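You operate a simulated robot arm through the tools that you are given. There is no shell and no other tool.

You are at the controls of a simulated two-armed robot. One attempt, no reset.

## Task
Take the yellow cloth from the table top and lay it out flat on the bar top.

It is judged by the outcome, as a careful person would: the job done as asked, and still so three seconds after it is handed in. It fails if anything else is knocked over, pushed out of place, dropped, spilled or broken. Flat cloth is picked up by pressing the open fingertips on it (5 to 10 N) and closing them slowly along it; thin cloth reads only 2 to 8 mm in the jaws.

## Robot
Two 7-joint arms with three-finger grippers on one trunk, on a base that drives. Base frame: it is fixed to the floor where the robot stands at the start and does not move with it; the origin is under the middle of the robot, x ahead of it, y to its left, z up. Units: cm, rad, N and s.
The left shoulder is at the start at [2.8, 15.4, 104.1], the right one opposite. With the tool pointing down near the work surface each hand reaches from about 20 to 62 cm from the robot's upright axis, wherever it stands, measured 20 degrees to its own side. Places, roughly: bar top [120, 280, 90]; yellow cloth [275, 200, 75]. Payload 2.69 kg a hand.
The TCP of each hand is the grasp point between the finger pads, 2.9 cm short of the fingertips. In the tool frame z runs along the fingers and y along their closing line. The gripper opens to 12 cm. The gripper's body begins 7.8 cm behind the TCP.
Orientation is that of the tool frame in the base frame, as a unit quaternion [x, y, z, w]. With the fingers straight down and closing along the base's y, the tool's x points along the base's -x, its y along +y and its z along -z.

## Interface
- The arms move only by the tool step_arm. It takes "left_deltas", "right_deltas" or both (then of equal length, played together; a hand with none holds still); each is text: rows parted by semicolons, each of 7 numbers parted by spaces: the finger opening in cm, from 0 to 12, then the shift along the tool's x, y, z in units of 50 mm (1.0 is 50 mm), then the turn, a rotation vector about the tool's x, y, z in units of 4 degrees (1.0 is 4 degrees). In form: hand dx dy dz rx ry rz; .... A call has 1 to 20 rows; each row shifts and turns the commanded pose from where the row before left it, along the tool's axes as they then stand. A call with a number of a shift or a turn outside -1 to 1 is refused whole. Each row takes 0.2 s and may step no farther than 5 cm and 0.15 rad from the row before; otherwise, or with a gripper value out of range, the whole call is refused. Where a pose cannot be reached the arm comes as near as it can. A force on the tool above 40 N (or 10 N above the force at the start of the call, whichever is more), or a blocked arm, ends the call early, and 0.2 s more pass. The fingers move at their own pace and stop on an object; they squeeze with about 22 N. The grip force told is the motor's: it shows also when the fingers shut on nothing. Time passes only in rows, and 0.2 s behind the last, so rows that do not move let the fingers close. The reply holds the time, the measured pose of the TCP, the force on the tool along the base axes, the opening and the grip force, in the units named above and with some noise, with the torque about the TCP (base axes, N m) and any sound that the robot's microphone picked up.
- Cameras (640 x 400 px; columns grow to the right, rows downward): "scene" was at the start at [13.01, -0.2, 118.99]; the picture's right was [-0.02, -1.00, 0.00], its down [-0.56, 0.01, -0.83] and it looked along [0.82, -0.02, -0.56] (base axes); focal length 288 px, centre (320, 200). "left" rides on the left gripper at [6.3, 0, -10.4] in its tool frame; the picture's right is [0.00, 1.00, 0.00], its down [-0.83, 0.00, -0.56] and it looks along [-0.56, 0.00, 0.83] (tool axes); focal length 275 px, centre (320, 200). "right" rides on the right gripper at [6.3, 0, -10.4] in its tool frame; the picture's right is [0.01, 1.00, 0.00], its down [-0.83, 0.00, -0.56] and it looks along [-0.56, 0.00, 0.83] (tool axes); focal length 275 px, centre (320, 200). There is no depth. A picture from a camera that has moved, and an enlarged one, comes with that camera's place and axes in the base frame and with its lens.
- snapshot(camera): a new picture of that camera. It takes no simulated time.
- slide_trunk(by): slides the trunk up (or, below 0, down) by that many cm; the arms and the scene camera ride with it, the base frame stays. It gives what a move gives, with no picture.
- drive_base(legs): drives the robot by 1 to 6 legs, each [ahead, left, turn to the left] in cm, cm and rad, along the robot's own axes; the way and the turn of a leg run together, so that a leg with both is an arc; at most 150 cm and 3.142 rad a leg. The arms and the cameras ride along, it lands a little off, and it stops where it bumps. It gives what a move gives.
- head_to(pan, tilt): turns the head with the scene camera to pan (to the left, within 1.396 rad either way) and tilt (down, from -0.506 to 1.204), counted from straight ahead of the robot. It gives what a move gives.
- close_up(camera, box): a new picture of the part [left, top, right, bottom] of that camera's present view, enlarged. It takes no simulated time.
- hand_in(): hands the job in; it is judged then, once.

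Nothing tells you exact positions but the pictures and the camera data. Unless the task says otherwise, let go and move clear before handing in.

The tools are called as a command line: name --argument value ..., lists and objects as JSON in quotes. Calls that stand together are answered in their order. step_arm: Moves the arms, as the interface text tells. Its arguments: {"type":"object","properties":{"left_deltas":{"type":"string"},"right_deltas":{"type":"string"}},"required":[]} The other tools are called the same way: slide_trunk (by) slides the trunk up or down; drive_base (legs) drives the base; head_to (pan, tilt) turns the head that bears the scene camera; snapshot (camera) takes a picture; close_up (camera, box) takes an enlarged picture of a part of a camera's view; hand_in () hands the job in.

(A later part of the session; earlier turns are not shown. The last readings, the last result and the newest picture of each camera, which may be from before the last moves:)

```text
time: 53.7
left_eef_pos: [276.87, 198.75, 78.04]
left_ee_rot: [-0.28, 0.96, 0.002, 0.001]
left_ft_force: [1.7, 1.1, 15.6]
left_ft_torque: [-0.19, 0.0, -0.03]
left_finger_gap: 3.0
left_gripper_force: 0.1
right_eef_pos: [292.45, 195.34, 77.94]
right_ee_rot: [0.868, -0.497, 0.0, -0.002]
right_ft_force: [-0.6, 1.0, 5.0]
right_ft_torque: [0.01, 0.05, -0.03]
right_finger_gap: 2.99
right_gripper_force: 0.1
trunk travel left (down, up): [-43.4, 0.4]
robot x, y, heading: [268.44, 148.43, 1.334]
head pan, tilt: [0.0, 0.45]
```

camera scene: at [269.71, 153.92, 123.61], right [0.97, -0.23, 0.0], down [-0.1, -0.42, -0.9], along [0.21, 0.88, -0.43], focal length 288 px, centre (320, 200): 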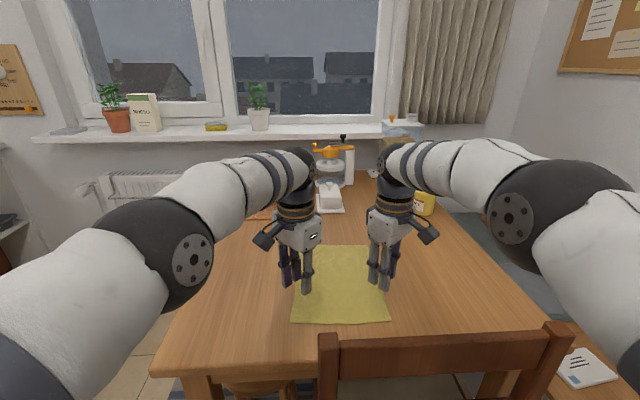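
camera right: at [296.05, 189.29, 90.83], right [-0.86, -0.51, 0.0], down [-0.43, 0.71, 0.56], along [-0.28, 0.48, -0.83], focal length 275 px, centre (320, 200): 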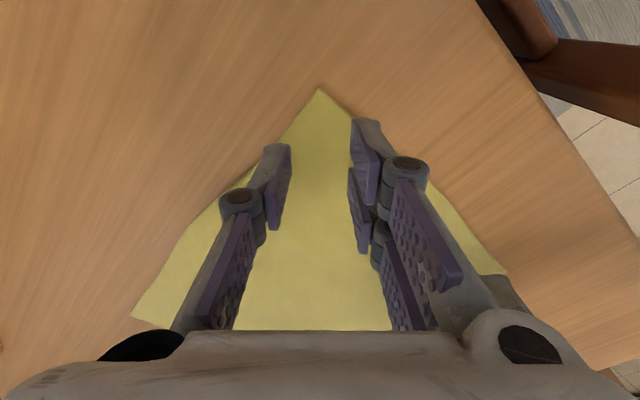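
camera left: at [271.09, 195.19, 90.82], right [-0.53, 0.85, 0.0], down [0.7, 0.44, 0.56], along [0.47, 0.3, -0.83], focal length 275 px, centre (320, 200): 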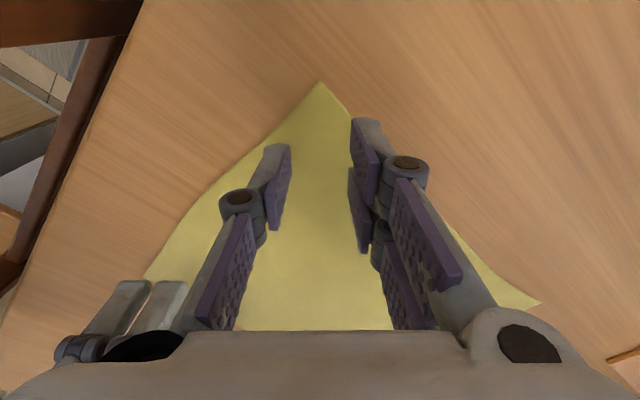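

Left presses at 15.6 N, a bit much; I ease it up slightly and begin closing both hands slowly.

step_arm --left_deltas "3 0 0 -0.014 0 0 0; 2.8 0 0 0 0 0 0; 2.6 0 0 0 0 0 0; 2.4 0 0 0 0 0 0; 2.2 0 0 0 0 0 0; 2.0 0 0 0 0 0 0" --right_deltas "3 0 0 0.004 0 0 0; 2.8 0 0 0 0 0 0; 2.6 0 0 0 0 0 0; 2.4 0 0 0 0 0 0; 2.2 0 0 0 0 0 0; 2.0 0 0 0 0 0 0"

snapshot --camera "left"

snapshot --camera "right"

```text
time: 55.1
left_eef_pos: [276.74, 198.53, 77.95]
left_ee_rot: [-0.28, 0.96, 0.001, 0.0]
left_ft_force: [2.6, -0.1, 19.8]
left_ft_torque: [-0.15, -0.04, 0.03]
left_finger_gap: 1.84
left_gripper_force: 0.1
right_eef_pos: [292.49, 195.19, 77.95]
right_ee_rot: [0.868, -0.496, 0.0, -0.002]
right_ft_force: [-0.5, -0.1, 4.5]
right_ft_torque: [-0.03, 0.05, -0.02]
right_finger_gap: 2.02
right_gripper_force: 0.5
trunk travel left (down, up): [-43.4, 0.4]
robot x, y, heading: [268.33, 148.4, 1.332]
head pan, tilt: [0.0, 0.45]
```

```text
taken
camera left: at [271.43, 195.29, 88.43], right [-0.53, 0.85, 0.0], down [0.7, 0.44, 0.56], along [0.47, 0.3, -0.83], focal length 275 px, centre (320, 200)
```

left: 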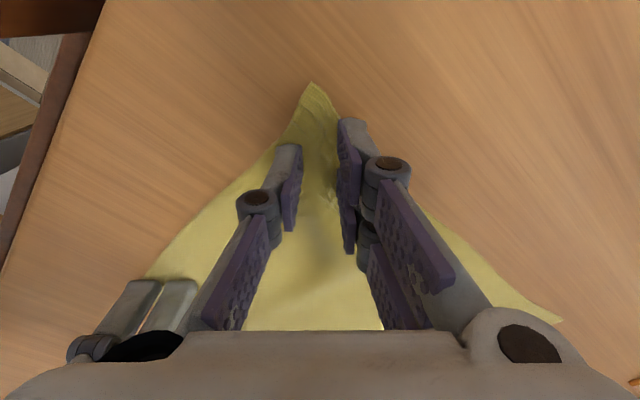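

```text
taken
camera right: at [295.7, 189.67, 88.36], right [-0.86, -0.51, 0.0], down [-0.43, 0.71, 0.56], along [-0.28, 0.48, -0.83], focal length 275 px, centre (320, 200)
```

right: 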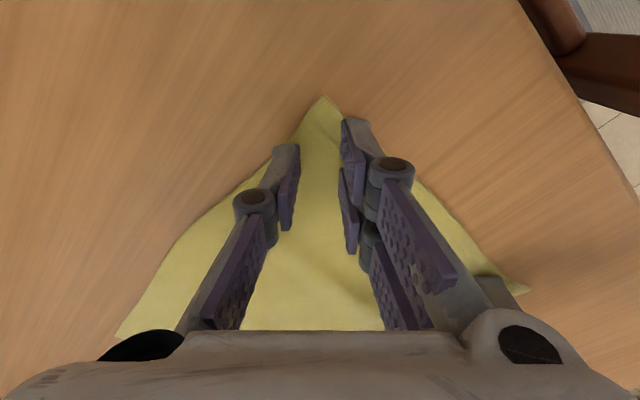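

The cloth is starting to buckle up between the fingers. I relieve the left a little and keep closing slowly.

step_arm --left_deltas "1.8 0 0 -0.022 0 0 0; 1.6 0 0 0 0 0 0; 1.4 0 0 0 0 0 0; 1.2 0 0 0 0 0 0; 1.0 0 0 0 0 0 0" --right_deltas "1.8 0 0 0.005 0 0 0; 1.6 0 0 0 0 0 0; 1.4 0 0 0 0 0 0; 1.2 0 0 0 0 0 0; 1.0 0 0 0 0 0 0"

snapshot --camera "left"

snapshot --camera "right"

```text
time: 56.3
left_eef_pos: [276.72, 198.59, 77.83]
left_ee_rot: [-0.279, 0.96, 0.0, 0.001]
left_ft_force: [0.0, -0.4, 5.3]
left_ft_torque: [-0.06, 0.06, 0.02]
left_finger_gap: 0.83
left_gripper_force: 0.1
right_eef_pos: [292.35, 195.22, 77.91]
right_ee_rot: [0.868, -0.496, 0.0, -0.002]
right_ft_force: [0.1, -0.5, 5.2]
right_ft_torque: [-0.01, 0.01, 0.02]
right_finger_gap: 0.86
right_gripper_force: 0.0
trunk travel left (down, up): [-43.4, 0.4]
robot x, y, heading: [268.2, 148.28, 1.333]
head pan, tilt: [0.0, 0.45]
```

```text
taken
camera left: at [271.45, 195.34, 88.38], right [-0.53, 0.85, 0.0], down [0.7, 0.44, 0.56], along [0.47, 0.3, -0.83], focal length 275 px, centre (320, 200)
```

left: 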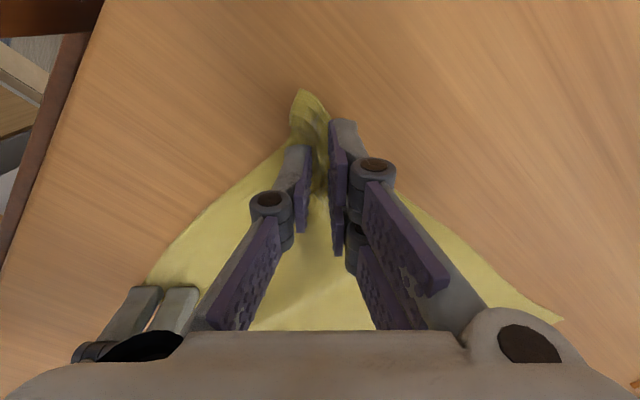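

```text
taken
camera right: at [295.66, 189.72, 88.27], right [-0.86, -0.51, 0.0], down [-0.43, 0.71, 0.56], along [-0.28, 0.48, -0.83], focal length 275 px, centre (320, 200)
```

right: 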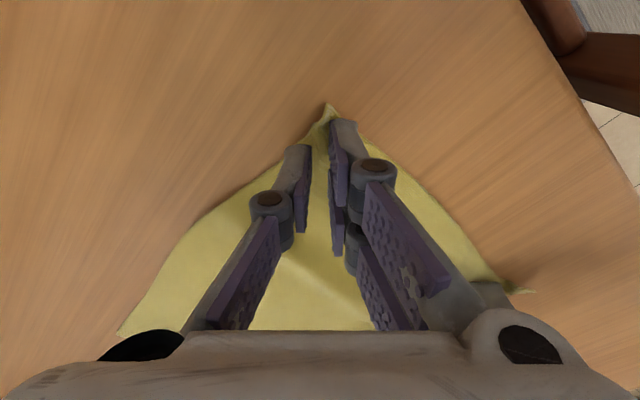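

Both corners are gathering into ridges between the fingers. I close fully and let the grip settle.

step_arm --left_deltas "0.8 0 0 0 0 0 0; 0.6 0 0 0 0 0 0; 0.4 0 0 0 0 0 0; 0.2 0 0 0 0 0 0; 0 0 0 0 0 0 0; 0 0 0 0 0 0 0; 0 0 0 0 0 0 0" --right_deltas "0.8 0 0 0 0 0 0; 0.6 0 0 0 0 0 0; 0.4 0 0 0 0 0 0; 0.2 0 0 0 0 0 0; 0 0 0 0 0 0 0; 0 0 0 0 0 0 0; 0 0 0 0 0 0 0"

snapshot --camera "left"

snapshot --camera "right"

```text
time: 57.9
left_eef_pos: [276.76, 198.73, 77.96]
left_ee_rot: [-0.28, 0.96, 0.001, 0.0]
left_ft_force: [0.8, -0.3, 1.1]
left_ft_torque: [0.01, 0.02, -0.01]
left_finger_gap: 0.14
left_gripper_force: 21.9
right_eef_pos: [292.43, 195.29, 77.83]
right_ee_rot: [0.868, -0.496, 0.0, -0.002]
right_ft_force: [-0.8, -1.3, 0.1]
right_ft_torque: [-0.01, 0.02, 0.0]
right_finger_gap: 0.25
right_gripper_force: 20.5
trunk travel left (down, up): [-43.4, 0.4]
robot x, y, heading: [268.26, 148.36, 1.335]
head pan, tilt: [0.0, 0.45]
```

```text
taken
camera left: at [271.48, 195.4, 88.43], right [-0.53, 0.85, 0.0], down [0.7, 0.44, 0.56], along [0.47, 0.3, -0.83], focal length 275 px, centre (320, 200)
```

left: 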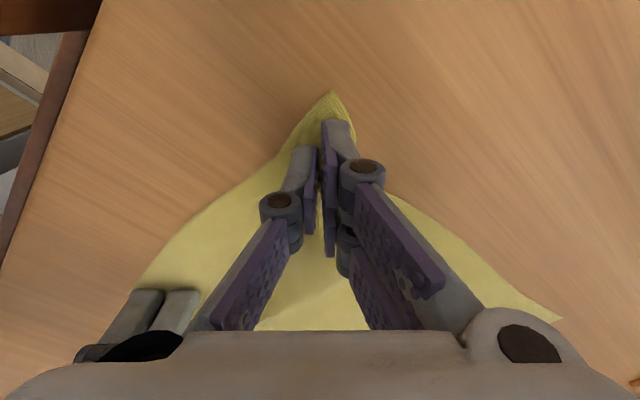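

```text
taken
camera right: at [295.68, 189.76, 88.28], right [-0.86, -0.51, 0.0], down [-0.43, 0.71, 0.56], along [-0.28, 0.48, -0.83], focal length 275 px, centre (320, 200)
```

right: 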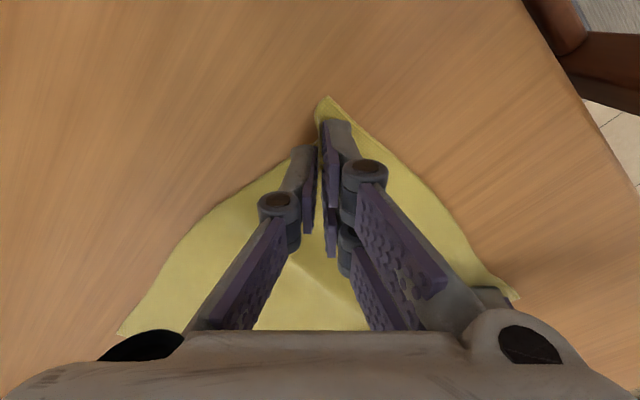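

Right reads 2.5 mm (likely holding), left 1.4 mm (doubtful). I lift both by 2 cm to see what comes along.

step_arm --left_deltas "0 0 0 -0.1 0 0 0; 0 0 0 -0.15 0 0 0; 0 0 0 -0.15 0 0 0; 0 0 0 0 0 0 0" --right_deltas "0 0 0 -0.1 0 0 0; 0 0 0 -0.15 0 0 0; 0 0 0 -0.15 0 0 0; 0 0 0 0 0 0 0"

snapshot --camera "left"

snapshot --camera "right"

close_up --camera "scene" --box '[230, 220, 470, 370]'

```text
time: 58.9
left_eef_pos: [276.78, 198.76, 79.81]
left_ee_rot: [-0.28, 0.96, 0.001, 0.0]
left_ft_force: [0.8, 0.2, -0.6]
left_ft_torque: [-0.01, -0.02, 0.02]
left_finger_gap: 0.14
left_gripper_force: 22.1
right_eef_pos: [292.45, 195.38, 79.69]
right_ee_rot: [0.868, -0.496, 0.0, -0.002]
right_ft_force: [1.4, 0.6, 0.2]
right_ft_torque: [-0.04, 0.05, 0.01]
right_finger_gap: 0.16
right_gripper_force: 23.8
trunk travel left (down, up): [-43.4, 0.4]
robot x, y, heading: [268.67, 148.29, 1.335]
head pan, tilt: [0.0, 0.45]
```

```text
taken
camera left: at [271.52, 195.49, 90.39], right [-0.53, 0.85, 0.0], down [0.7, 0.44, 0.56], along [0.47, 0.3, -0.83], focal length 275 px, centre (320, 200)
```

left: 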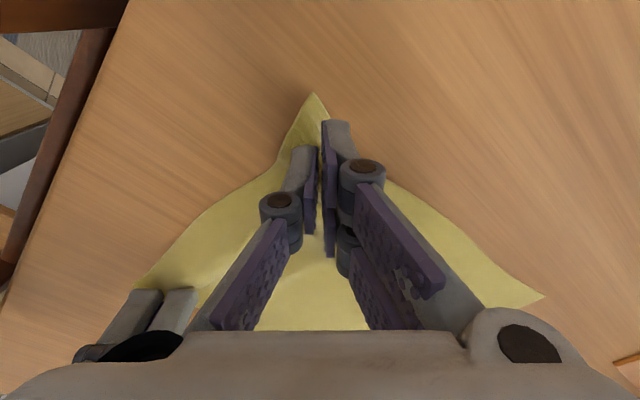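

```text
taken
camera right: at [295.73, 189.77, 90.21], right [-0.86, -0.51, 0.0], down [-0.43, 0.71, 0.56], along [-0.28, 0.48, -0.83], focal length 275 px, centre (320, 200)
```

right: 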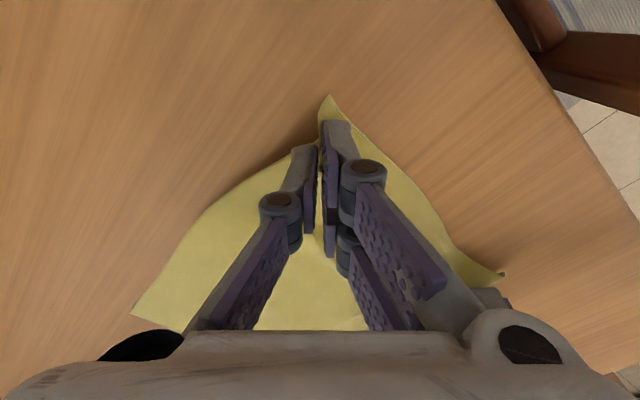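

```text
2.67 times, centred on (350, 295) of scene
camera zoom: at [270.68, 157.91, 123.58], right [0.97, -0.23, 0.0], down [-0.1, -0.42, -0.9], along [0.21, 0.88, -0.44], focal length 767 px, centre (240, -53)
```

zoom: 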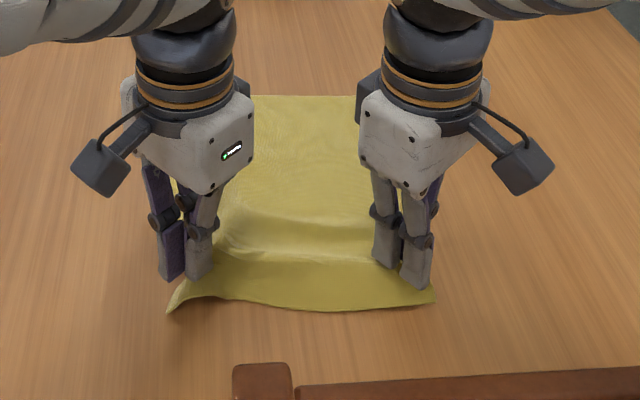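

It looks as though both corners are coming up with the hands. I lift another 4 cm to confirm.

step_arm --left_deltas "0 0 0 -0.25 0 0 0; 0 0 0 -0.25 0 0 0; 0 0 0 -0.3 0 0 0; 0 0 0 0 0 0 0" --right_deltas "0 0 0 -0.25 0 0 0; 0 0 0 -0.25 0 0 0; 0 0 0 -0.3 0 0 0; 0 0 0 0 0 0 0"

close_up --camera "scene" --box '[230, 220, 470, 370]'

snapshot --camera "left"

snapshot --camera "right"

```text
time: 59.9
left_eef_pos: [276.9, 198.65, 83.86]
left_ee_rot: [-0.28, 0.96, 0.0, 0.0]
left_ft_force: [0.3, -1.1, 0.5]
left_ft_torque: [-0.02, 0.01, -0.02]
left_finger_gap: 0.15
left_gripper_force: 22.4
right_eef_pos: [292.42, 195.3, 83.84]
right_ee_rot: [0.868, -0.496, 0.0, -0.001]
right_ft_force: [-0.8, -0.6, -1.3]
right_ft_torque: [-0.01, 0.0, -0.02]
right_finger_gap: 0.3
right_gripper_force: 21.2
trunk travel left (down, up): [-43.4, 0.4]
robot x, y, heading: [268.48, 148.35, 1.334]
head pan, tilt: [0.0, 0.45]
```

```text
2.67 times, centred on (350, 295) of scene
camera zoom: at [270.69, 157.93, 123.58], right [0.97, -0.23, 0.0], down [-0.1, -0.42, -0.9], along [0.21, 0.88, -0.44], focal length 767 px, centre (240, -53)
```

zoom: 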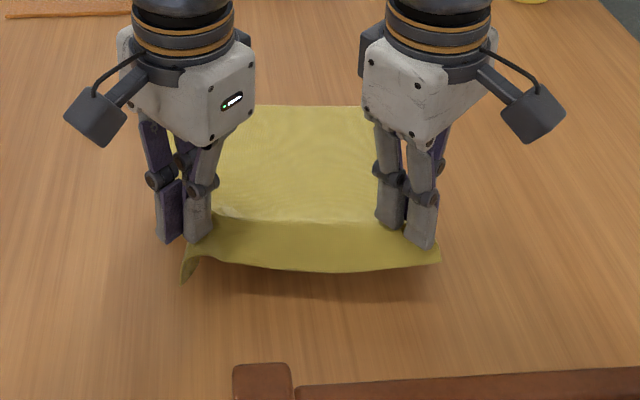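

```text
taken
camera left: at [271.52, 195.41, 94.33], right [-0.53, 0.85, 0.0], down [0.7, 0.44, 0.56], along [0.47, 0.3, -0.83], focal length 275 px, centre (320, 200)
```

left: 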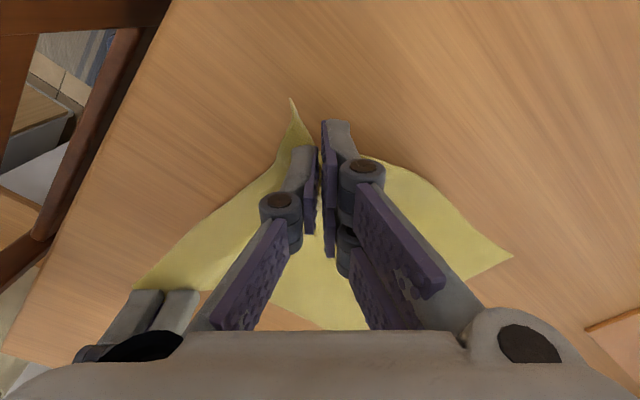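

```text
taken
camera right: at [295.68, 189.77, 94.23], right [-0.86, -0.51, 0.0], down [-0.43, 0.71, 0.56], along [-0.28, 0.48, -0.83], focal length 275 px, centre (320, 200)
```

right: 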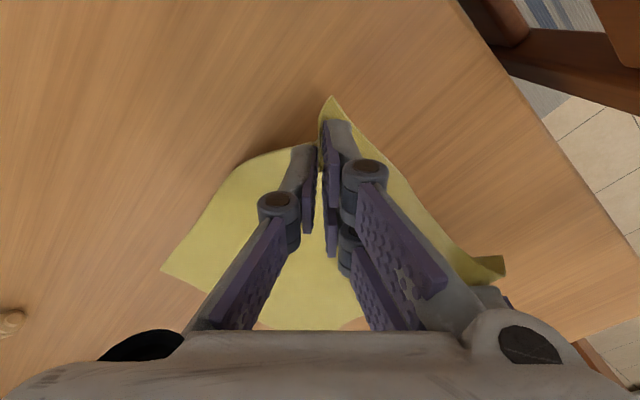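

Both corners are firmly held and the cloth's near edge is off the table. I lift further while drawing back slightly, in step with both hands.

step_arm --left_deltas "0 0.1156 -0.111 -0.5 0 0 0; 0 0.1156 -0.111 -0.5 0 0 0; 0 0.1156 -0.111 -0.5 0 0 0; 0 0.1156 -0.111 -0.5 0 0 0; 0 0.1156 -0.111 -0.5 0 0 0; 0 0.1156 -0.111 -0.5 0 0 0; 0 0.1156 -0.111 -0.5 0 0 0; 0 0 0 0 0 0 0" --right_deltas "0 0.115 0.1115 -0.5 0 0 0; 0 0.115 0.1115 -0.5 0 0 0; 0 0.115 0.1115 -0.5 0 0 0; 0 0.115 0.1115 -0.5 0 0 0; 0 0.115 0.1115 -0.5 0 0 0; 0 0.115 0.1115 -0.5 0 0 0; 0 0.115 0.1115 -0.5 0 0 0; 0 0 0 0 0 0 0"

snapshot --camera "scene"

```text
time: 61.7
left_eef_pos: [275.33, 193.41, 101.46]
left_ee_rot: [-0.28, 0.96, 0.0, 0.0]
left_ft_force: [0.8, -0.3, 1.0]
left_ft_torque: [0.0, 0.01, -0.03]
left_finger_gap: 0.14
left_gripper_force: 22.1
right_eef_pos: [291.0, 189.8, 101.1]
right_ee_rot: [0.868, -0.497, 0.0, -0.001]
right_ft_force: [0.4, 1.0, 0.3]
right_ft_torque: [0.01, 0.03, -0.02]
right_finger_gap: 0.23
right_gripper_force: 25.2
trunk travel left (down, up): [-43.4, 0.4]
robot x, y, heading: [268.34, 148.23, 1.335]
head pan, tilt: [0.0, 0.45]
```

```text
taken
camera scene: at [270.7, 157.97, 123.57], right [0.97, -0.23, 0.0], down [-0.1, -0.42, -0.9], along [0.21, 0.88, -0.44], focal length 288 px, centre (320, 200)
```

scene: 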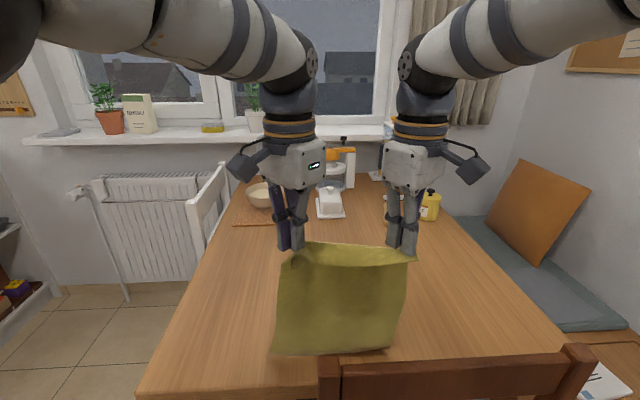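

The cloth hangs nicely between the two hands. I keep lifting so its lower edge clears the chair back.

step_arm --left_deltas "0 0.1156 -0.111 -0.5 0 0 0; 0 0.1156 -0.111 -0.5 0 0 0; 0 0.1156 -0.111 -0.5 0 0 0; 0 0.1156 -0.111 -0.5 0 0 0; 0 0.1156 -0.111 -0.5 0 0 0; 0 0.1156 -0.111 -0.5 0 0 0; 0 0.1156 -0.111 -0.5 0 0 0; 0 0.1156 -0.111 -0.5 0 0 0; 0 0 0 0 0 0 0" --right_deltas "0 0.115 0.1115 -0.5 0 0 0; 0 0.115 0.1115 -0.5 0 0 0; 0 0.115 0.1115 -0.5 0 0 0; 0 0.115 0.1115 -0.5 0 0 0; 0 0.115 0.1115 -0.5 0 0 0; 0 0.115 0.1115 -0.5 0 0 0; 0 0.115 0.1115 -0.5 0 0 0; 0 0.115 0.1115 -0.5 0 0 0; 0 0 0 0 0 0 0"

snapshot --camera "scene"

```text
time: 63.7
left_eef_pos: [273.65, 187.02, 121.2]
left_ee_rot: [-0.28, 0.96, 0.0, 0.001]
left_ft_force: [0.3, -0.6, -0.2]
left_ft_torque: [-0.06, -0.03, -0.05]
left_finger_gap: 0.13
left_gripper_force: 22.4
right_eef_pos: [289.5, 183.4, 121.32]
right_ee_rot: [0.868, -0.497, 0.0, -0.001]
right_ft_force: [-1.6, 0.1, -0.1]
right_ft_torque: [-0.03, 0.05, -0.02]
right_finger_gap: 0.2
right_gripper_force: 20.4
trunk travel left (down, up): [-43.4, 0.4]
robot x, y, heading: [268.35, 147.96, 1.333]
head pan, tilt: [0.0, 0.45]
```

```text
taken
camera scene: at [270.69, 157.93, 123.57], right [0.97, -0.23, 0.0], down [-0.1, -0.42, -0.9], along [0.21, 0.88, -0.44], focal length 288 px, centre (320, 200)
```

scene: 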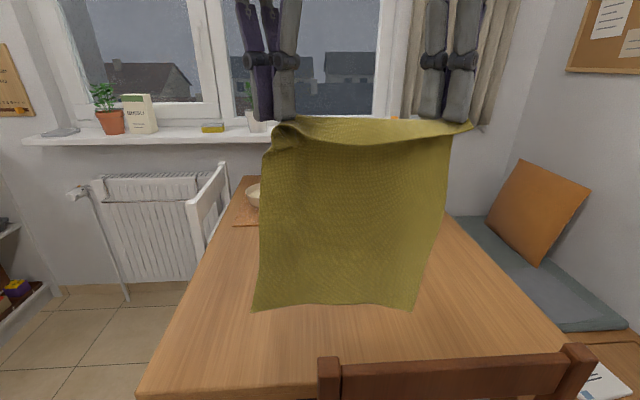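

The cloth hangs fully clear: its lower edge is near z 93 while the chair back's top is near z 86. I back straight away from the chair and check that nothing was touched.

drive_base --legs '[[-45, 0, 0]]'

snapshot --camera "scene"

```text
time: 66.3
left_eef_pos: [263.15, 143.95, 121.21]
left_ee_rot: [-0.281, 0.96, 0.0, 0.001]
left_ft_force: [0.7, -0.5, 0.6]
left_ft_torque: [0.03, 0.01, -0.02]
left_finger_gap: 0.14
left_gripper_force: 22.1
right_eef_pos: [279.02, 140.49, 121.21]
right_ee_rot: [0.869, -0.494, -0.001, -0.002]
right_ft_force: [-0.6, -0.1, 0.8]
right_ft_torque: [0.05, 0.04, 0.0]
right_finger_gap: 0.2
right_gripper_force: 24.6
trunk travel left (down, up): [-43.4, 0.4]
robot x, y, heading: [257.82, 104.93, 1.342]
head pan, tilt: [0.0, 0.45]
```

```text
taken
camera scene: at [260.35, 114.84, 123.58], right [0.97, -0.23, 0.0], down [-0.1, -0.42, -0.9], along [0.21, 0.88, -0.44], focal length 288 px, centre (320, 200)
```

scene: 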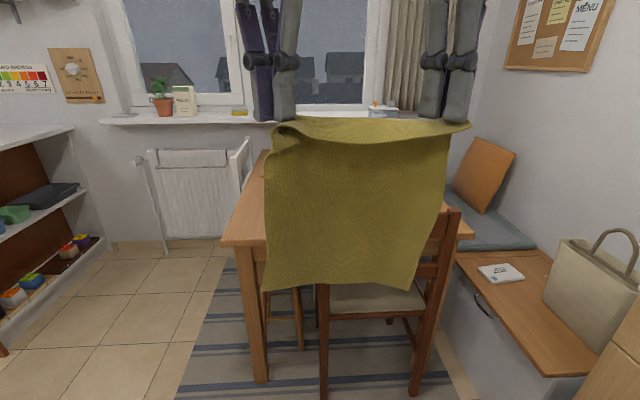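

Clear of the chair, cloth still held. I look left along the path to the bar.

head_to --pan 0.9 --tilt 0.35

snapshot --camera "scene"

```text
time: 67.5
left_eef_pos: [263.28, 144.03, 121.18]
left_ee_rot: [-0.281, 0.96, 0.001, 0.001]
left_ft_force: [-0.3, 0.4, 0.0]
left_ft_torque: [0.02, -0.03, 0.01]
left_finger_gap: 0.12
left_gripper_force: 21.6
right_eef_pos: [279.05, 140.5, 121.22]
right_ee_rot: [0.869, -0.495, 0.0, -0.002]
right_ft_force: [-1.2, -0.2, -0.3]
right_ft_torque: [-0.01, 0.07, 0.02]
right_finger_gap: 0.28
right_gripper_force: 24.6
trunk travel left (down, up): [-43.4, 0.4]
robot x, y, heading: [258.2, 105.01, 1.342]
head pan, tilt: [0.901, 0.351]
```

```text
taken
camera scene: at [252.48, 113.23, 124.5], right [0.79, 0.62, 0.0], down [0.21, -0.27, -0.94], along [-0.58, 0.74, -0.34], focal length 288 px, centre (320, 200)
```

scene: 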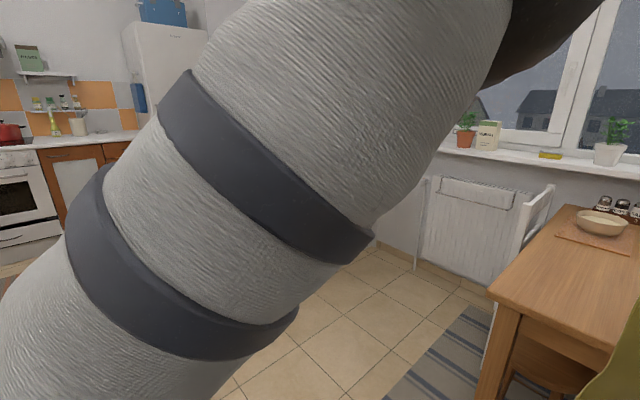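

The left arm hides the way. I turn in place to face the bar so I can see it past the hands.

drive_base --legs '[[0, 0, 0.9]]'

head_to --pan 0.35 --tilt 0.3

snapshot --camera "scene"

```text
time: 70.2
left_eef_pos: [231.31, 133.74, 121.26]
left_ee_rot: [-0.666, 0.746, 0.001, 0.001]
left_ft_force: [0.1, 0.8, 0.0]
left_ft_torque: [0.03, 0.0, -0.02]
left_finger_gap: 0.0
left_gripper_force: 22.4
right_eef_pos: [244.0, 143.8, 121.22]
right_ee_rot: [0.997, -0.073, -0.001, -0.001]
right_ft_force: [-0.1, -0.2, -0.6]
right_ft_torque: [0.01, 0.0, -0.02]
right_finger_gap: 0.26
right_gripper_force: 20.0
trunk travel left (down, up): [-43.4, 0.4]
robot x, y, heading: [257.88, 105.16, 2.226]
head pan, tilt: [0.901, 0.351]
```

```text
time: 71.2
left_eef_pos: [231.21, 133.75, 121.15]
left_ee_rot: [-0.666, 0.746, 0.001, 0.001]
left_ft_force: [0.2, -0.2, 0.2]
left_ft_torque: [-0.02, 0.02, -0.02]
left_finger_gap: 0.0
left_gripper_force: 21.8
right_eef_pos: [243.97, 143.84, 121.22]
right_ee_rot: [0.997, -0.073, -0.001, -0.001]
right_ft_force: [0.7, 0.0, 0.1]
right_ft_torque: [0.03, 0.01, -0.02]
right_finger_gap: 0.3
right_gripper_force: 25.2
trunk travel left (down, up): [-43.4, 0.4]
robot x, y, heading: [257.73, 105.15, 2.235]
head pan, tilt: [0.351, 0.3]
```

```text
taken
camera scene: at [249.77, 110.79, 124.98], right [0.53, 0.85, 0.0], down [0.25, -0.16, -0.96], along [-0.81, 0.51, -0.3], focal length 288 px, centre (320, 200)
```

scene: 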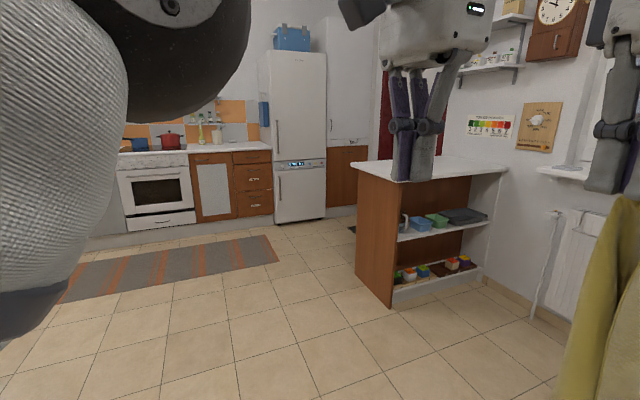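

The left gripper now reads 0.0 — its corner slipped out during the turn, so the cloth hangs from the right hand only. I look at how it hangs.

head_to --pan -0.15 --tilt 0.45

snapshot --camera "scene"

snapshot --camera "left"

snapshot --camera "right"

```text
time: 72.1
left_eef_pos: [231.23, 133.6, 121.2]
left_ee_rot: [-0.666, 0.746, 0.001, 0.0]
left_ft_force: [-0.2, -0.7, 0.0]
left_ft_torque: [0.02, -0.01, 0.0]
left_finger_gap: 0.02
left_gripper_force: 22.0
right_eef_pos: [243.88, 143.86, 121.31]
right_ee_rot: [0.997, -0.074, -0.001, 0.0]
right_ft_force: [-1.1, -0.8, 0.7]
right_ft_torque: [0.11, -0.04, 0.0]
right_finger_gap: 0.15
right_gripper_force: 19.4
trunk travel left (down, up): [-43.4, 0.4]
robot x, y, heading: [257.79, 105.28, 2.228]
head pan, tilt: [-0.15, 0.45]
```

```text
taken
camera scene: at [253.2, 113.83, 123.59], right [0.87, 0.49, 0.0], down [0.21, -0.38, -0.9], along [-0.44, 0.79, -0.43], focal length 288 px, centre (320, 200)
```

scene: 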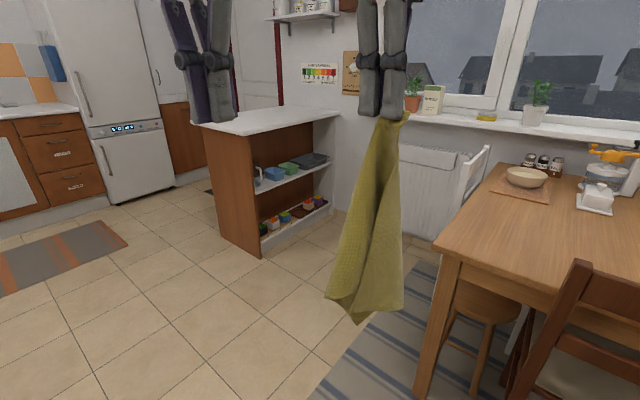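

```text
taken
camera left: at [230.53, 127.48, 131.72], right [-0.99, 0.12, 0.0], down [0.1, 0.82, 0.56], along [0.06, 0.55, -0.83], focal length 275 px, centre (320, 200)
```

left: 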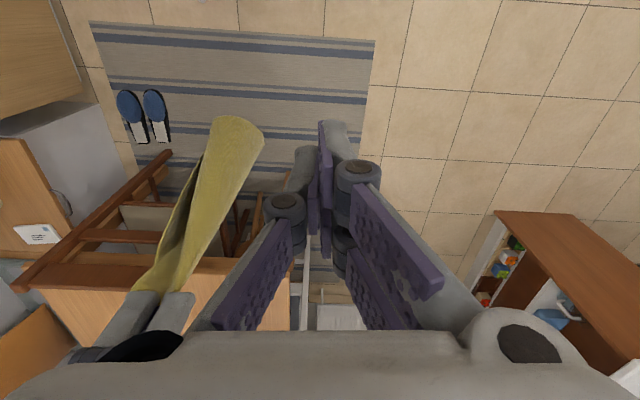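

```text
taken
camera right: at [250.33, 142.73, 131.66], right [-0.14, -0.99, 0.0], down [-0.82, 0.12, 0.56], along [-0.55, 0.08, -0.83], focal length 275 px, centre (320, 200)
```

right: 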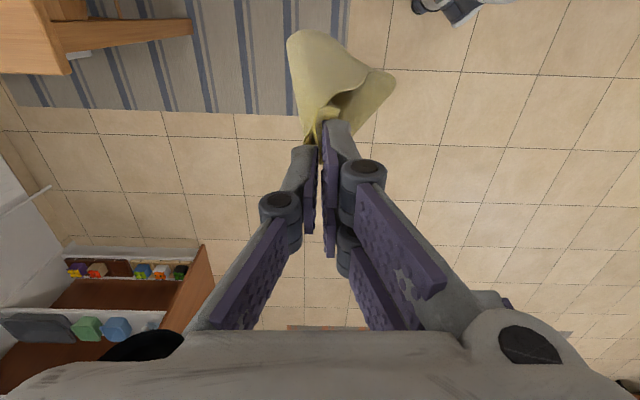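

The cloth hangs cleanly from the right hand by corner C. I'll re-lay it on the bar and take the other corner again there; first I measure the bar in close-up.

close_up --camera "scene" --box '[180, 80, 372, 200]'

close_up --camera "scene" --box '[300, 90, 460, 340]'

```text
3.33 times, centred on (276, 140) of scene
camera zoom: at [253.2, 113.83, 123.59], right [0.87, 0.49, 0.0], down [0.21, -0.38, -0.9], along [-0.44, 0.79, -0.43], focal length 959 px, centre (467, 400)
```

zoom: 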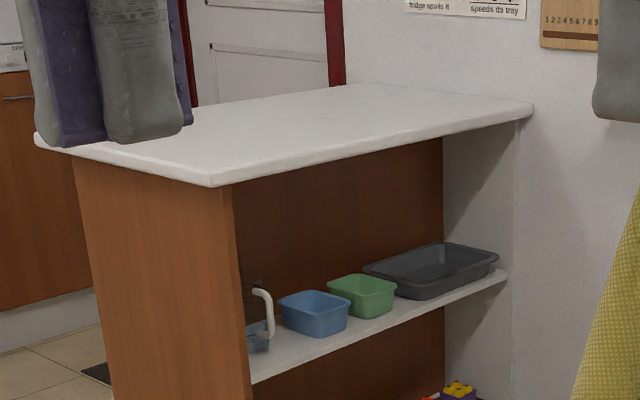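

```text
1.60 times, centred on (380, 215) of scene
camera zoom: at [253.2, 113.83, 123.59], right [0.87, 0.49, 0.0], down [0.21, -0.38, -0.9], along [-0.44, 0.79, -0.43], focal length 460 px, centre (224, 176)
```

zoom: 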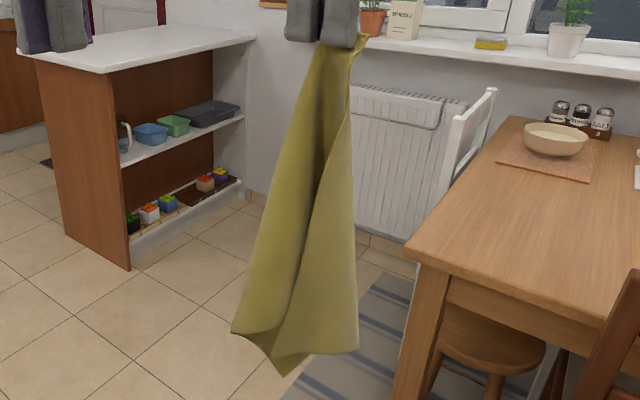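

The bar top is clear, roughly corners N(142,229), L(86,241), R(155,322) at z≈88.5–90, matching the given centre. Before driving I check how well the right fingers hold the cloth.

close_up --camera "right" --box '[240, 20, 420, 260]'

close_up --camera "scene" --box '[340, 60, 440, 160]'

```text
1.67 times, centred on (330, 140) of right
camera zoom: at [250.33, 142.73, 131.66], right [-0.14, -0.99, 0.0], down [-0.82, 0.12, 0.56], along [-0.55, 0.08, -0.83], focal length 459 px, centre (303, 300)
```

zoom: 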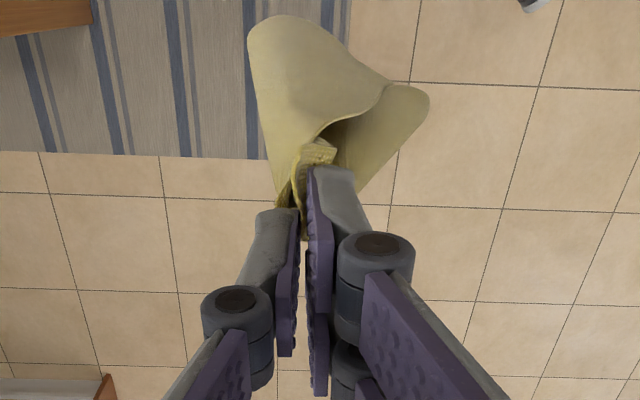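

```text
4.00 times, centred on (390, 110) of scene
camera zoom: at [253.2, 113.83, 123.59], right [0.87, 0.49, 0.0], down [0.21, -0.38, -0.9], along [-0.44, 0.79, -0.43], focal length 1151 px, centre (40, 560)
```

zoom: 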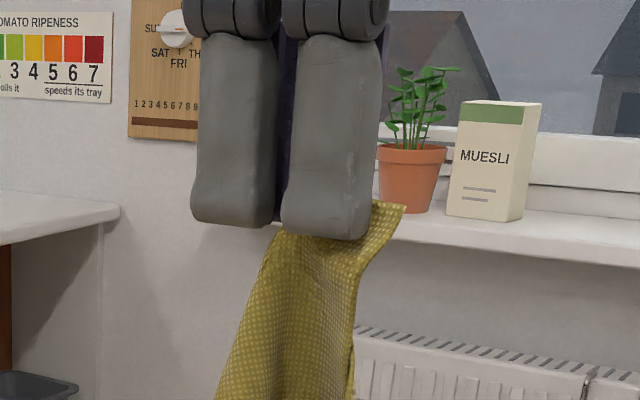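

The corner is pinched at the very fingertips but steady. I drive diagonally over the open floor to a spot south of the bar's end, keeping the hands high.

drive_base --legs '[[70, 42, 0], [70, 42, 0]]'

snapshot --camera "scene"

```text
time: 80.4
left_eef_pos: [80.04, 193.78, 121.21]
left_ee_rot: [-0.666, 0.746, 0.001, 0.001]
left_ft_force: [-0.8, -0.4, -0.1]
left_ft_torque: [0.01, -0.04, 0.01]
left_finger_gap: 0.01
left_gripper_force: 21.9
right_eef_pos: [92.88, 203.73, 121.3]
right_ee_rot: [0.997, -0.076, 0.0, 0.0]
right_ft_force: [-1.4, 0.0, -0.9]
right_ft_torque: [-0.02, -0.01, 0.01]
right_finger_gap: 0.21
right_gripper_force: 22.1
trunk travel left (down, up): [-43.4, 0.4]
robot x, y, heading: [106.79, 165.2, 2.222]
head pan, tilt: [-0.15, 0.45]
```

```text
taken
camera scene: at [101.95, 173.8, 123.58], right [0.88, 0.48, 0.0], down [0.21, -0.38, -0.9], along [-0.43, 0.79, -0.44], focal length 288 px, centre (320, 200)
```

scene: 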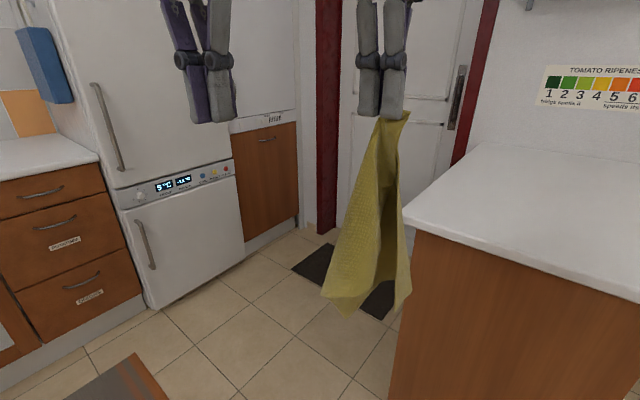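

The cloth is still held, and the bar's end is just to my right. I turn right to face along the bar.

drive_base --legs '[[0, 0, -0.82]]'

head_to --pan 0.0 --tilt 0.5

snapshot --camera "scene"

```text
time: 83.0
left_eef_pos: [109.89, 204.29, 121.14]
left_ee_rot: [-0.307, 0.952, 0.001, 0.001]
left_ft_force: [-0.3, 0.5, -0.9]
left_ft_torque: [-0.01, 0.0, 0.02]
left_finger_gap: 0.0
left_gripper_force: 22.5
right_eef_pos: [125.9, 201.46, 121.36]
right_ee_rot: [0.882, -0.472, 0.0, -0.001]
right_ft_force: [0.8, -0.7, 0.0]
right_ft_torque: [-0.01, -0.02, 0.07]
right_finger_gap: 0.2
right_gripper_force: 22.1
trunk travel left (down, up): [-43.4, 0.4]
robot x, y, heading: [106.83, 165.09, 1.393]
head pan, tilt: [-0.15, 0.45]
```

```text
time: 83.7
left_eef_pos: [109.94, 204.16, 121.18]
left_ee_rot: [-0.306, 0.952, 0.002, 0.0]
left_ft_force: [0.2, -0.8, -0.4]
left_ft_torque: [0.02, 0.01, 0.04]
left_finger_gap: 0.0
left_gripper_force: 21.7
right_eef_pos: [125.84, 201.49, 121.25]
right_ee_rot: [0.882, -0.472, -0.001, -0.002]
right_ft_force: [-0.3, -0.9, -0.4]
right_ft_torque: [0.0, 0.02, 0.02]
right_finger_gap: 0.21
right_gripper_force: 21.6
trunk travel left (down, up): [-43.4, 0.4]
robot x, y, heading: [106.82, 165.15, 1.391]
head pan, tilt: [0.0, 0.499]
```

```text
taken
camera scene: at [108.57, 174.82, 123.14], right [0.98, -0.18, 0.0], down [-0.09, -0.47, -0.88], along [0.16, 0.86, -0.48], focal length 288 px, centre (320, 200)
```

scene: 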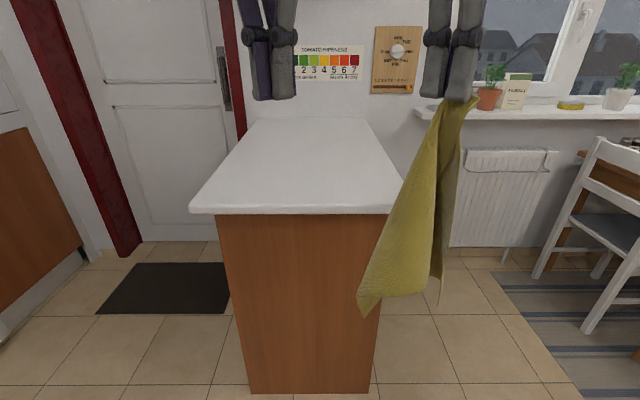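

The bar is straight ahead, its near edge about 69 cm in front of me. I raise the right hand a little more so the cloth clears the edge, then I'll move in.

step_arm --right_deltas "0 0.143 0.139 -0.28 0 0 0; 0 0.143 0.139 -0.28 0 0 0; 0 0.143 0.139 -0.28 0 0 0; 0 0.143 0.139 -0.28 0 0 0; 0 0.143 0.139 -0.28 0 0 0; 0 0 0 0 0 0 0"

snapshot --camera "scene"

```text
time: 85.1
left_eef_pos: [110.02, 204.19, 121.12]
left_ee_rot: [-0.306, 0.952, 0.001, 0.0]
left_ft_force: [0.4, -0.7, 0.4]
left_ft_torque: [0.0, 0.0, 0.03]
left_finger_gap: 0.02
left_gripper_force: 21.8
right_eef_pos: [125.43, 199.1, 124.84]
right_ee_rot: [0.882, -0.472, 0.0, -0.001]
right_ft_force: [0.0, 0.1, 0.1]
right_ft_torque: [0.0, 0.02, 0.01]
right_finger_gap: 0.21
right_gripper_force: 22.1
right hand out of reach, approached as far as the arm can: row 3, 4, 5
trunk travel left (down, up): [-43.4, 0.4]
robot x, y, heading: [106.6, 165.32, 1.388]
head pan, tilt: [0.0, 0.499]
```

```text
taken
camera scene: at [108.57, 174.82, 123.14], right [0.98, -0.18, 0.0], down [-0.09, -0.47, -0.88], along [0.16, 0.86, -0.48], focal length 288 px, centre (320, 200)
```

scene: 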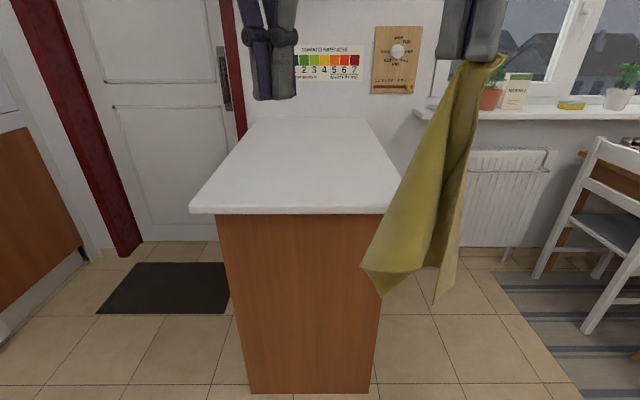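

The cloth's lower tip is now a few centimetres above bar height. I drive in 30 cm, then check.

drive_base --legs '[[32, 4, 0]]'

head_to --pan -0.1 --tilt 0.75

snapshot --camera "scene"

```text
time: 87.2
left_eef_pos: [111.67, 235.9, 121.28]
left_ee_rot: [-0.308, 0.951, 0.001, 0.0]
left_ft_force: [0.5, 0.2, 0.8]
left_ft_torque: [0.02, -0.02, -0.01]
left_finger_gap: 0.0
left_gripper_force: 22.6
right_eef_pos: [127.04, 230.82, 124.75]
right_ee_rot: [0.883, -0.47, 0.0, -0.001]
right_ft_force: [0.6, 0.8, 0.1]
right_ft_torque: [-0.03, -0.01, 0.05]
right_finger_gap: 0.2
right_gripper_force: 21.8
trunk travel left (down, up): [-43.4, 0.4]
robot x, y, heading: [108.32, 197.01, 1.391]
head pan, tilt: [0.0, 0.499]
```

```text
time: 88.0
left_eef_pos: [111.54, 235.92, 121.21]
left_ee_rot: [-0.307, 0.952, 0.001, 0.001]
left_ft_force: [0.0, 0.5, 0.1]
left_ft_torque: [-0.02, -0.01, 0.01]
left_finger_gap: 0.0
left_gripper_force: 22.4
right_eef_pos: [127.04, 230.86, 124.74]
right_ee_rot: [0.882, -0.47, 0.0, -0.001]
right_ft_force: [-0.4, -0.6, 0.0]
right_ft_torque: [0.0, 0.0, 0.07]
right_finger_gap: 0.23
right_gripper_force: 21.6
trunk travel left (down, up): [-43.4, 0.4]
robot x, y, heading: [108.6, 197.12, 1.392]
head pan, tilt: [-0.099, 0.75]
```

```text
taken
camera scene: at [110.88, 205.58, 120.95], right [0.96, -0.27, 0.0], down [-0.19, -0.66, -0.73], along [0.2, 0.7, -0.68], focal length 288 px, centre (320, 200)
```

scene: 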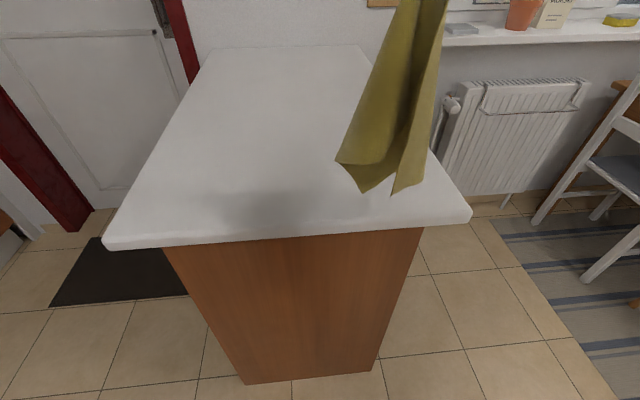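

Bar edge is 37.5 cm ahead and I'm centred on it. I drive in 15 cm more so the laying area is within easy reach.

drive_base --legs '[[15, 0, 0]]'

head_to --pan 0.0 --tilt 0.8

snapshot --camera "scene"

```text
time: 89.4
left_eef_pos: [114.24, 250.23, 121.23]
left_ee_rot: [-0.307, 0.952, 0.001, 0.001]
left_ft_force: [-0.3, 1.0, 0.0]
left_ft_torque: [-0.03, 0.01, 0.0]
left_finger_gap: 0.02
left_gripper_force: 22.1
right_eef_pos: [129.73, 245.28, 124.72]
right_ee_rot: [0.882, -0.471, 0.0, -0.001]
right_ft_force: [-0.5, 0.2, -0.7]
right_ft_torque: [0.01, 0.04, 0.03]
right_finger_gap: 0.22
right_gripper_force: 21.9
trunk travel left (down, up): [-43.4, 0.4]
robot x, y, heading: [111.01, 211.29, 1.39]
head pan, tilt: [-0.099, 0.75]
```

```text
time: 90.0
left_eef_pos: [114.25, 250.39, 121.18]
left_ee_rot: [-0.308, 0.951, 0.001, 0.0]
left_ft_force: [0.2, -0.2, 0.5]
left_ft_torque: [-0.01, 0.04, 0.02]
left_finger_gap: 0.01
left_gripper_force: 22.1
right_eef_pos: [129.71, 245.27, 124.77]
right_ee_rot: [0.882, -0.471, 0.0, -0.001]
right_ft_force: [0.1, 0.1, -0.4]
right_ft_torque: [0.01, 0.01, 0.0]
right_finger_gap: 0.21
right_gripper_force: 21.6
trunk travel left (down, up): [-43.4, 0.4]
robot x, y, heading: [110.9, 211.38, 1.39]
head pan, tilt: [0.0, 0.799]
```

```text
taken
camera scene: at [112.66, 219.98, 120.54], right [0.98, -0.18, 0.0], down [-0.13, -0.71, -0.7], along [0.12, 0.69, -0.72], focal length 288 px, centre (320, 200)
```

scene: 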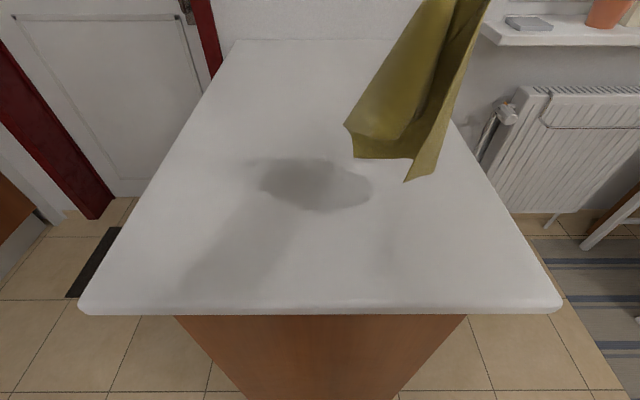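

close_up --camera "scene" --box '[320, 0, 512, 200]'

close_up --camera "right" --box '[220, 0, 420, 200]'

close_up --camera "left" --box '[20, 80, 340, 320]'

```text
2.00 times, centred on (416, 100) of scene
camera zoom: at [112.66, 219.98, 120.54], right [0.98, -0.18, 0.0], down [-0.13, -0.71, -0.7], along [0.12, 0.69, -0.72], focal length 575 px, centre (128, 400)
```

zoom: 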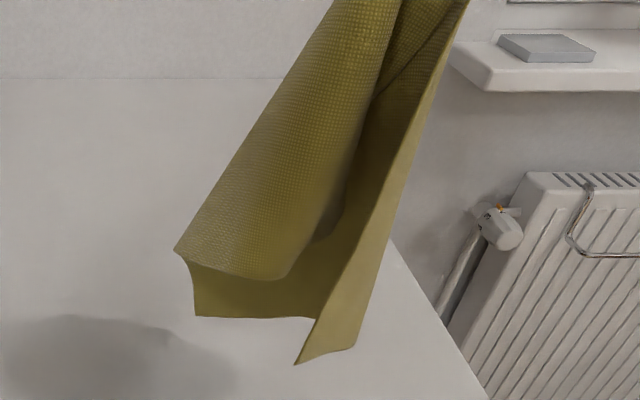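

```text
2.00 times, centred on (320, 100) of right
camera zoom: at [133.34, 239.94, 135.14], right [-0.83, -0.56, 0.0], down [-0.47, 0.69, 0.56], along [-0.31, 0.46, -0.83], focal length 551 px, centre (320, 400)
```

zoom: 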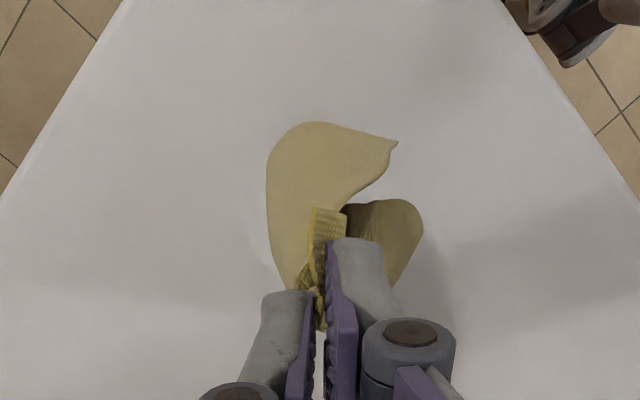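

```text
1.67 times, centred on (180, 200) of left
camera zoom: at [109.01, 246.71, 131.74], right [-0.58, 0.81, 0.0], down [0.68, 0.48, 0.56], along [0.45, 0.32, -0.83], focal length 459 px, centre (553, 200)
```

zoom: 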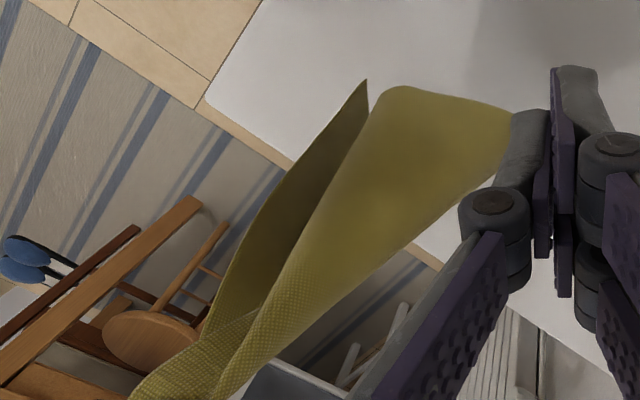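

The cone of cloth opens towards me. I move the left hand aside, bring the right hand nearer, so I can lay the cloth down moving forward with the open side up.

step_arm --left_deltas "0 0.63 0.367 0 0 0 0; 0 0.63 0.367 0 0 0 0; 0 0.63 0.367 0 0 0 0; 0 0.63 0.367 0 0 0 0; 0 0 0 0 0 0 0; 0 0 0 0 0 0 0" --right_deltas "0 0.122 0.258 0.1 0 0 0; 0 0.122 0.258 0.1 0 0 0; 0 0.122 0.258 0.1 0 0 0; 0 0.122 0.258 0.1 0 0 0; 0 0.122 0.258 0.1 0 0 0; 0 0.122 0.258 0.1 0 0 0"

snapshot --camera "scene"

```text
time: 91.4
left_eef_pos: [99.33, 248.89, 121.27]
left_ee_rot: [-0.307, 0.952, 0.001, 0.001]
left_ft_force: [0.0, 0.4, 0.6]
left_ft_torque: [-0.01, 0.02, 0.01]
left_finger_gap: 0.0
left_gripper_force: 22.3
right_eef_pos: [125.29, 237.74, 121.8]
right_ee_rot: [0.882, -0.471, -0.001, -0.002]
right_ft_force: [-1.3, -0.1, 0.0]
right_ft_torque: [0.02, 0.02, 0.07]
right_finger_gap: 0.24
right_gripper_force: 21.9
trunk travel left (down, up): [-43.4, 0.4]
robot x, y, heading: [111.06, 211.45, 1.395]
head pan, tilt: [0.0, 0.799]
```

```text
taken
camera scene: at [112.63, 219.95, 120.54], right [0.98, -0.18, 0.0], down [-0.13, -0.71, -0.7], along [0.12, 0.69, -0.72], focal length 288 px, centre (320, 200)
```

scene: 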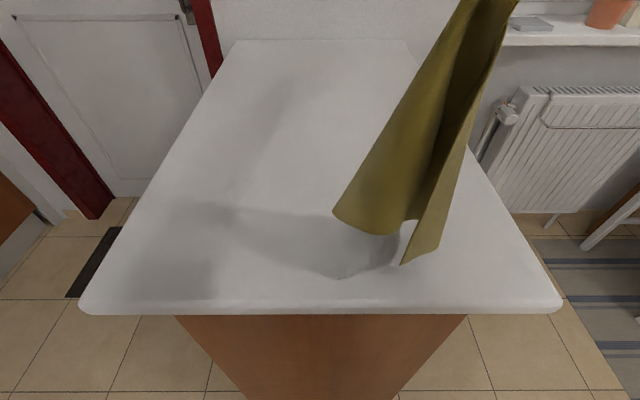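

The cloth's tip is just above the bar near its front. I start laying: down and forward in step with the cloth's length.

step_arm --right_deltas "0 0 0 0.4 0 0 0; 0 -0.24 -0.234 0.4 0 0 0; 0 -0.24 -0.234 0.4 0 0 0; 0 -0.24 -0.234 0.4 0 0 0; 0 -0.24 -0.234 0.42 0 0 0; 0 -0.24 -0.234 0.42 0 0 0; 0 -0.24 -0.234 0.42 0 0 0; 0 0 0 0 0 0 0"

snapshot --camera "scene"

```text
time: 93.2
left_eef_pos: [99.49, 248.87, 121.29]
left_ee_rot: [-0.308, 0.951, 0.003, 0.001]
left_ft_force: [1.0, -0.1, -0.4]
left_ft_torque: [0.0, 0.0, -0.01]
left_finger_gap: 0.02
left_gripper_force: 21.6
right_eef_pos: [127.2, 247.77, 107.34]
right_ee_rot: [0.882, -0.471, 0.0, -0.002]
right_ft_force: [0.7, -0.5, -0.4]
right_ft_torque: [0.02, 0.02, 0.03]
right_finger_gap: 0.21
right_gripper_force: 21.3
trunk travel left (down, up): [-43.4, 0.4]
robot x, y, heading: [111.2, 211.37, 1.395]
head pan, tilt: [0.0, 0.799]
```

```text
taken
camera scene: at [112.65, 219.93, 120.55], right [0.98, -0.18, 0.0], down [-0.13, -0.71, -0.7], along [0.12, 0.69, -0.72], focal length 288 px, centre (320, 200)
```

scene: 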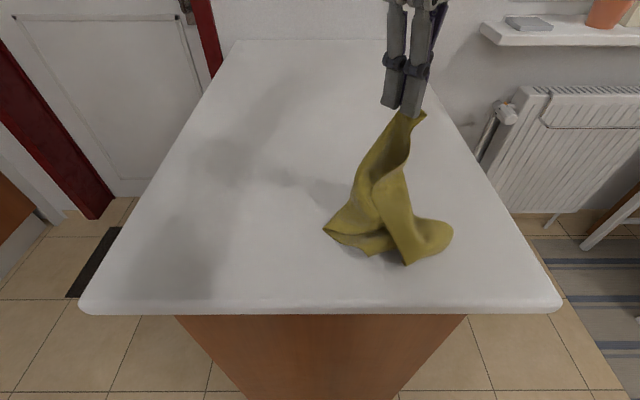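

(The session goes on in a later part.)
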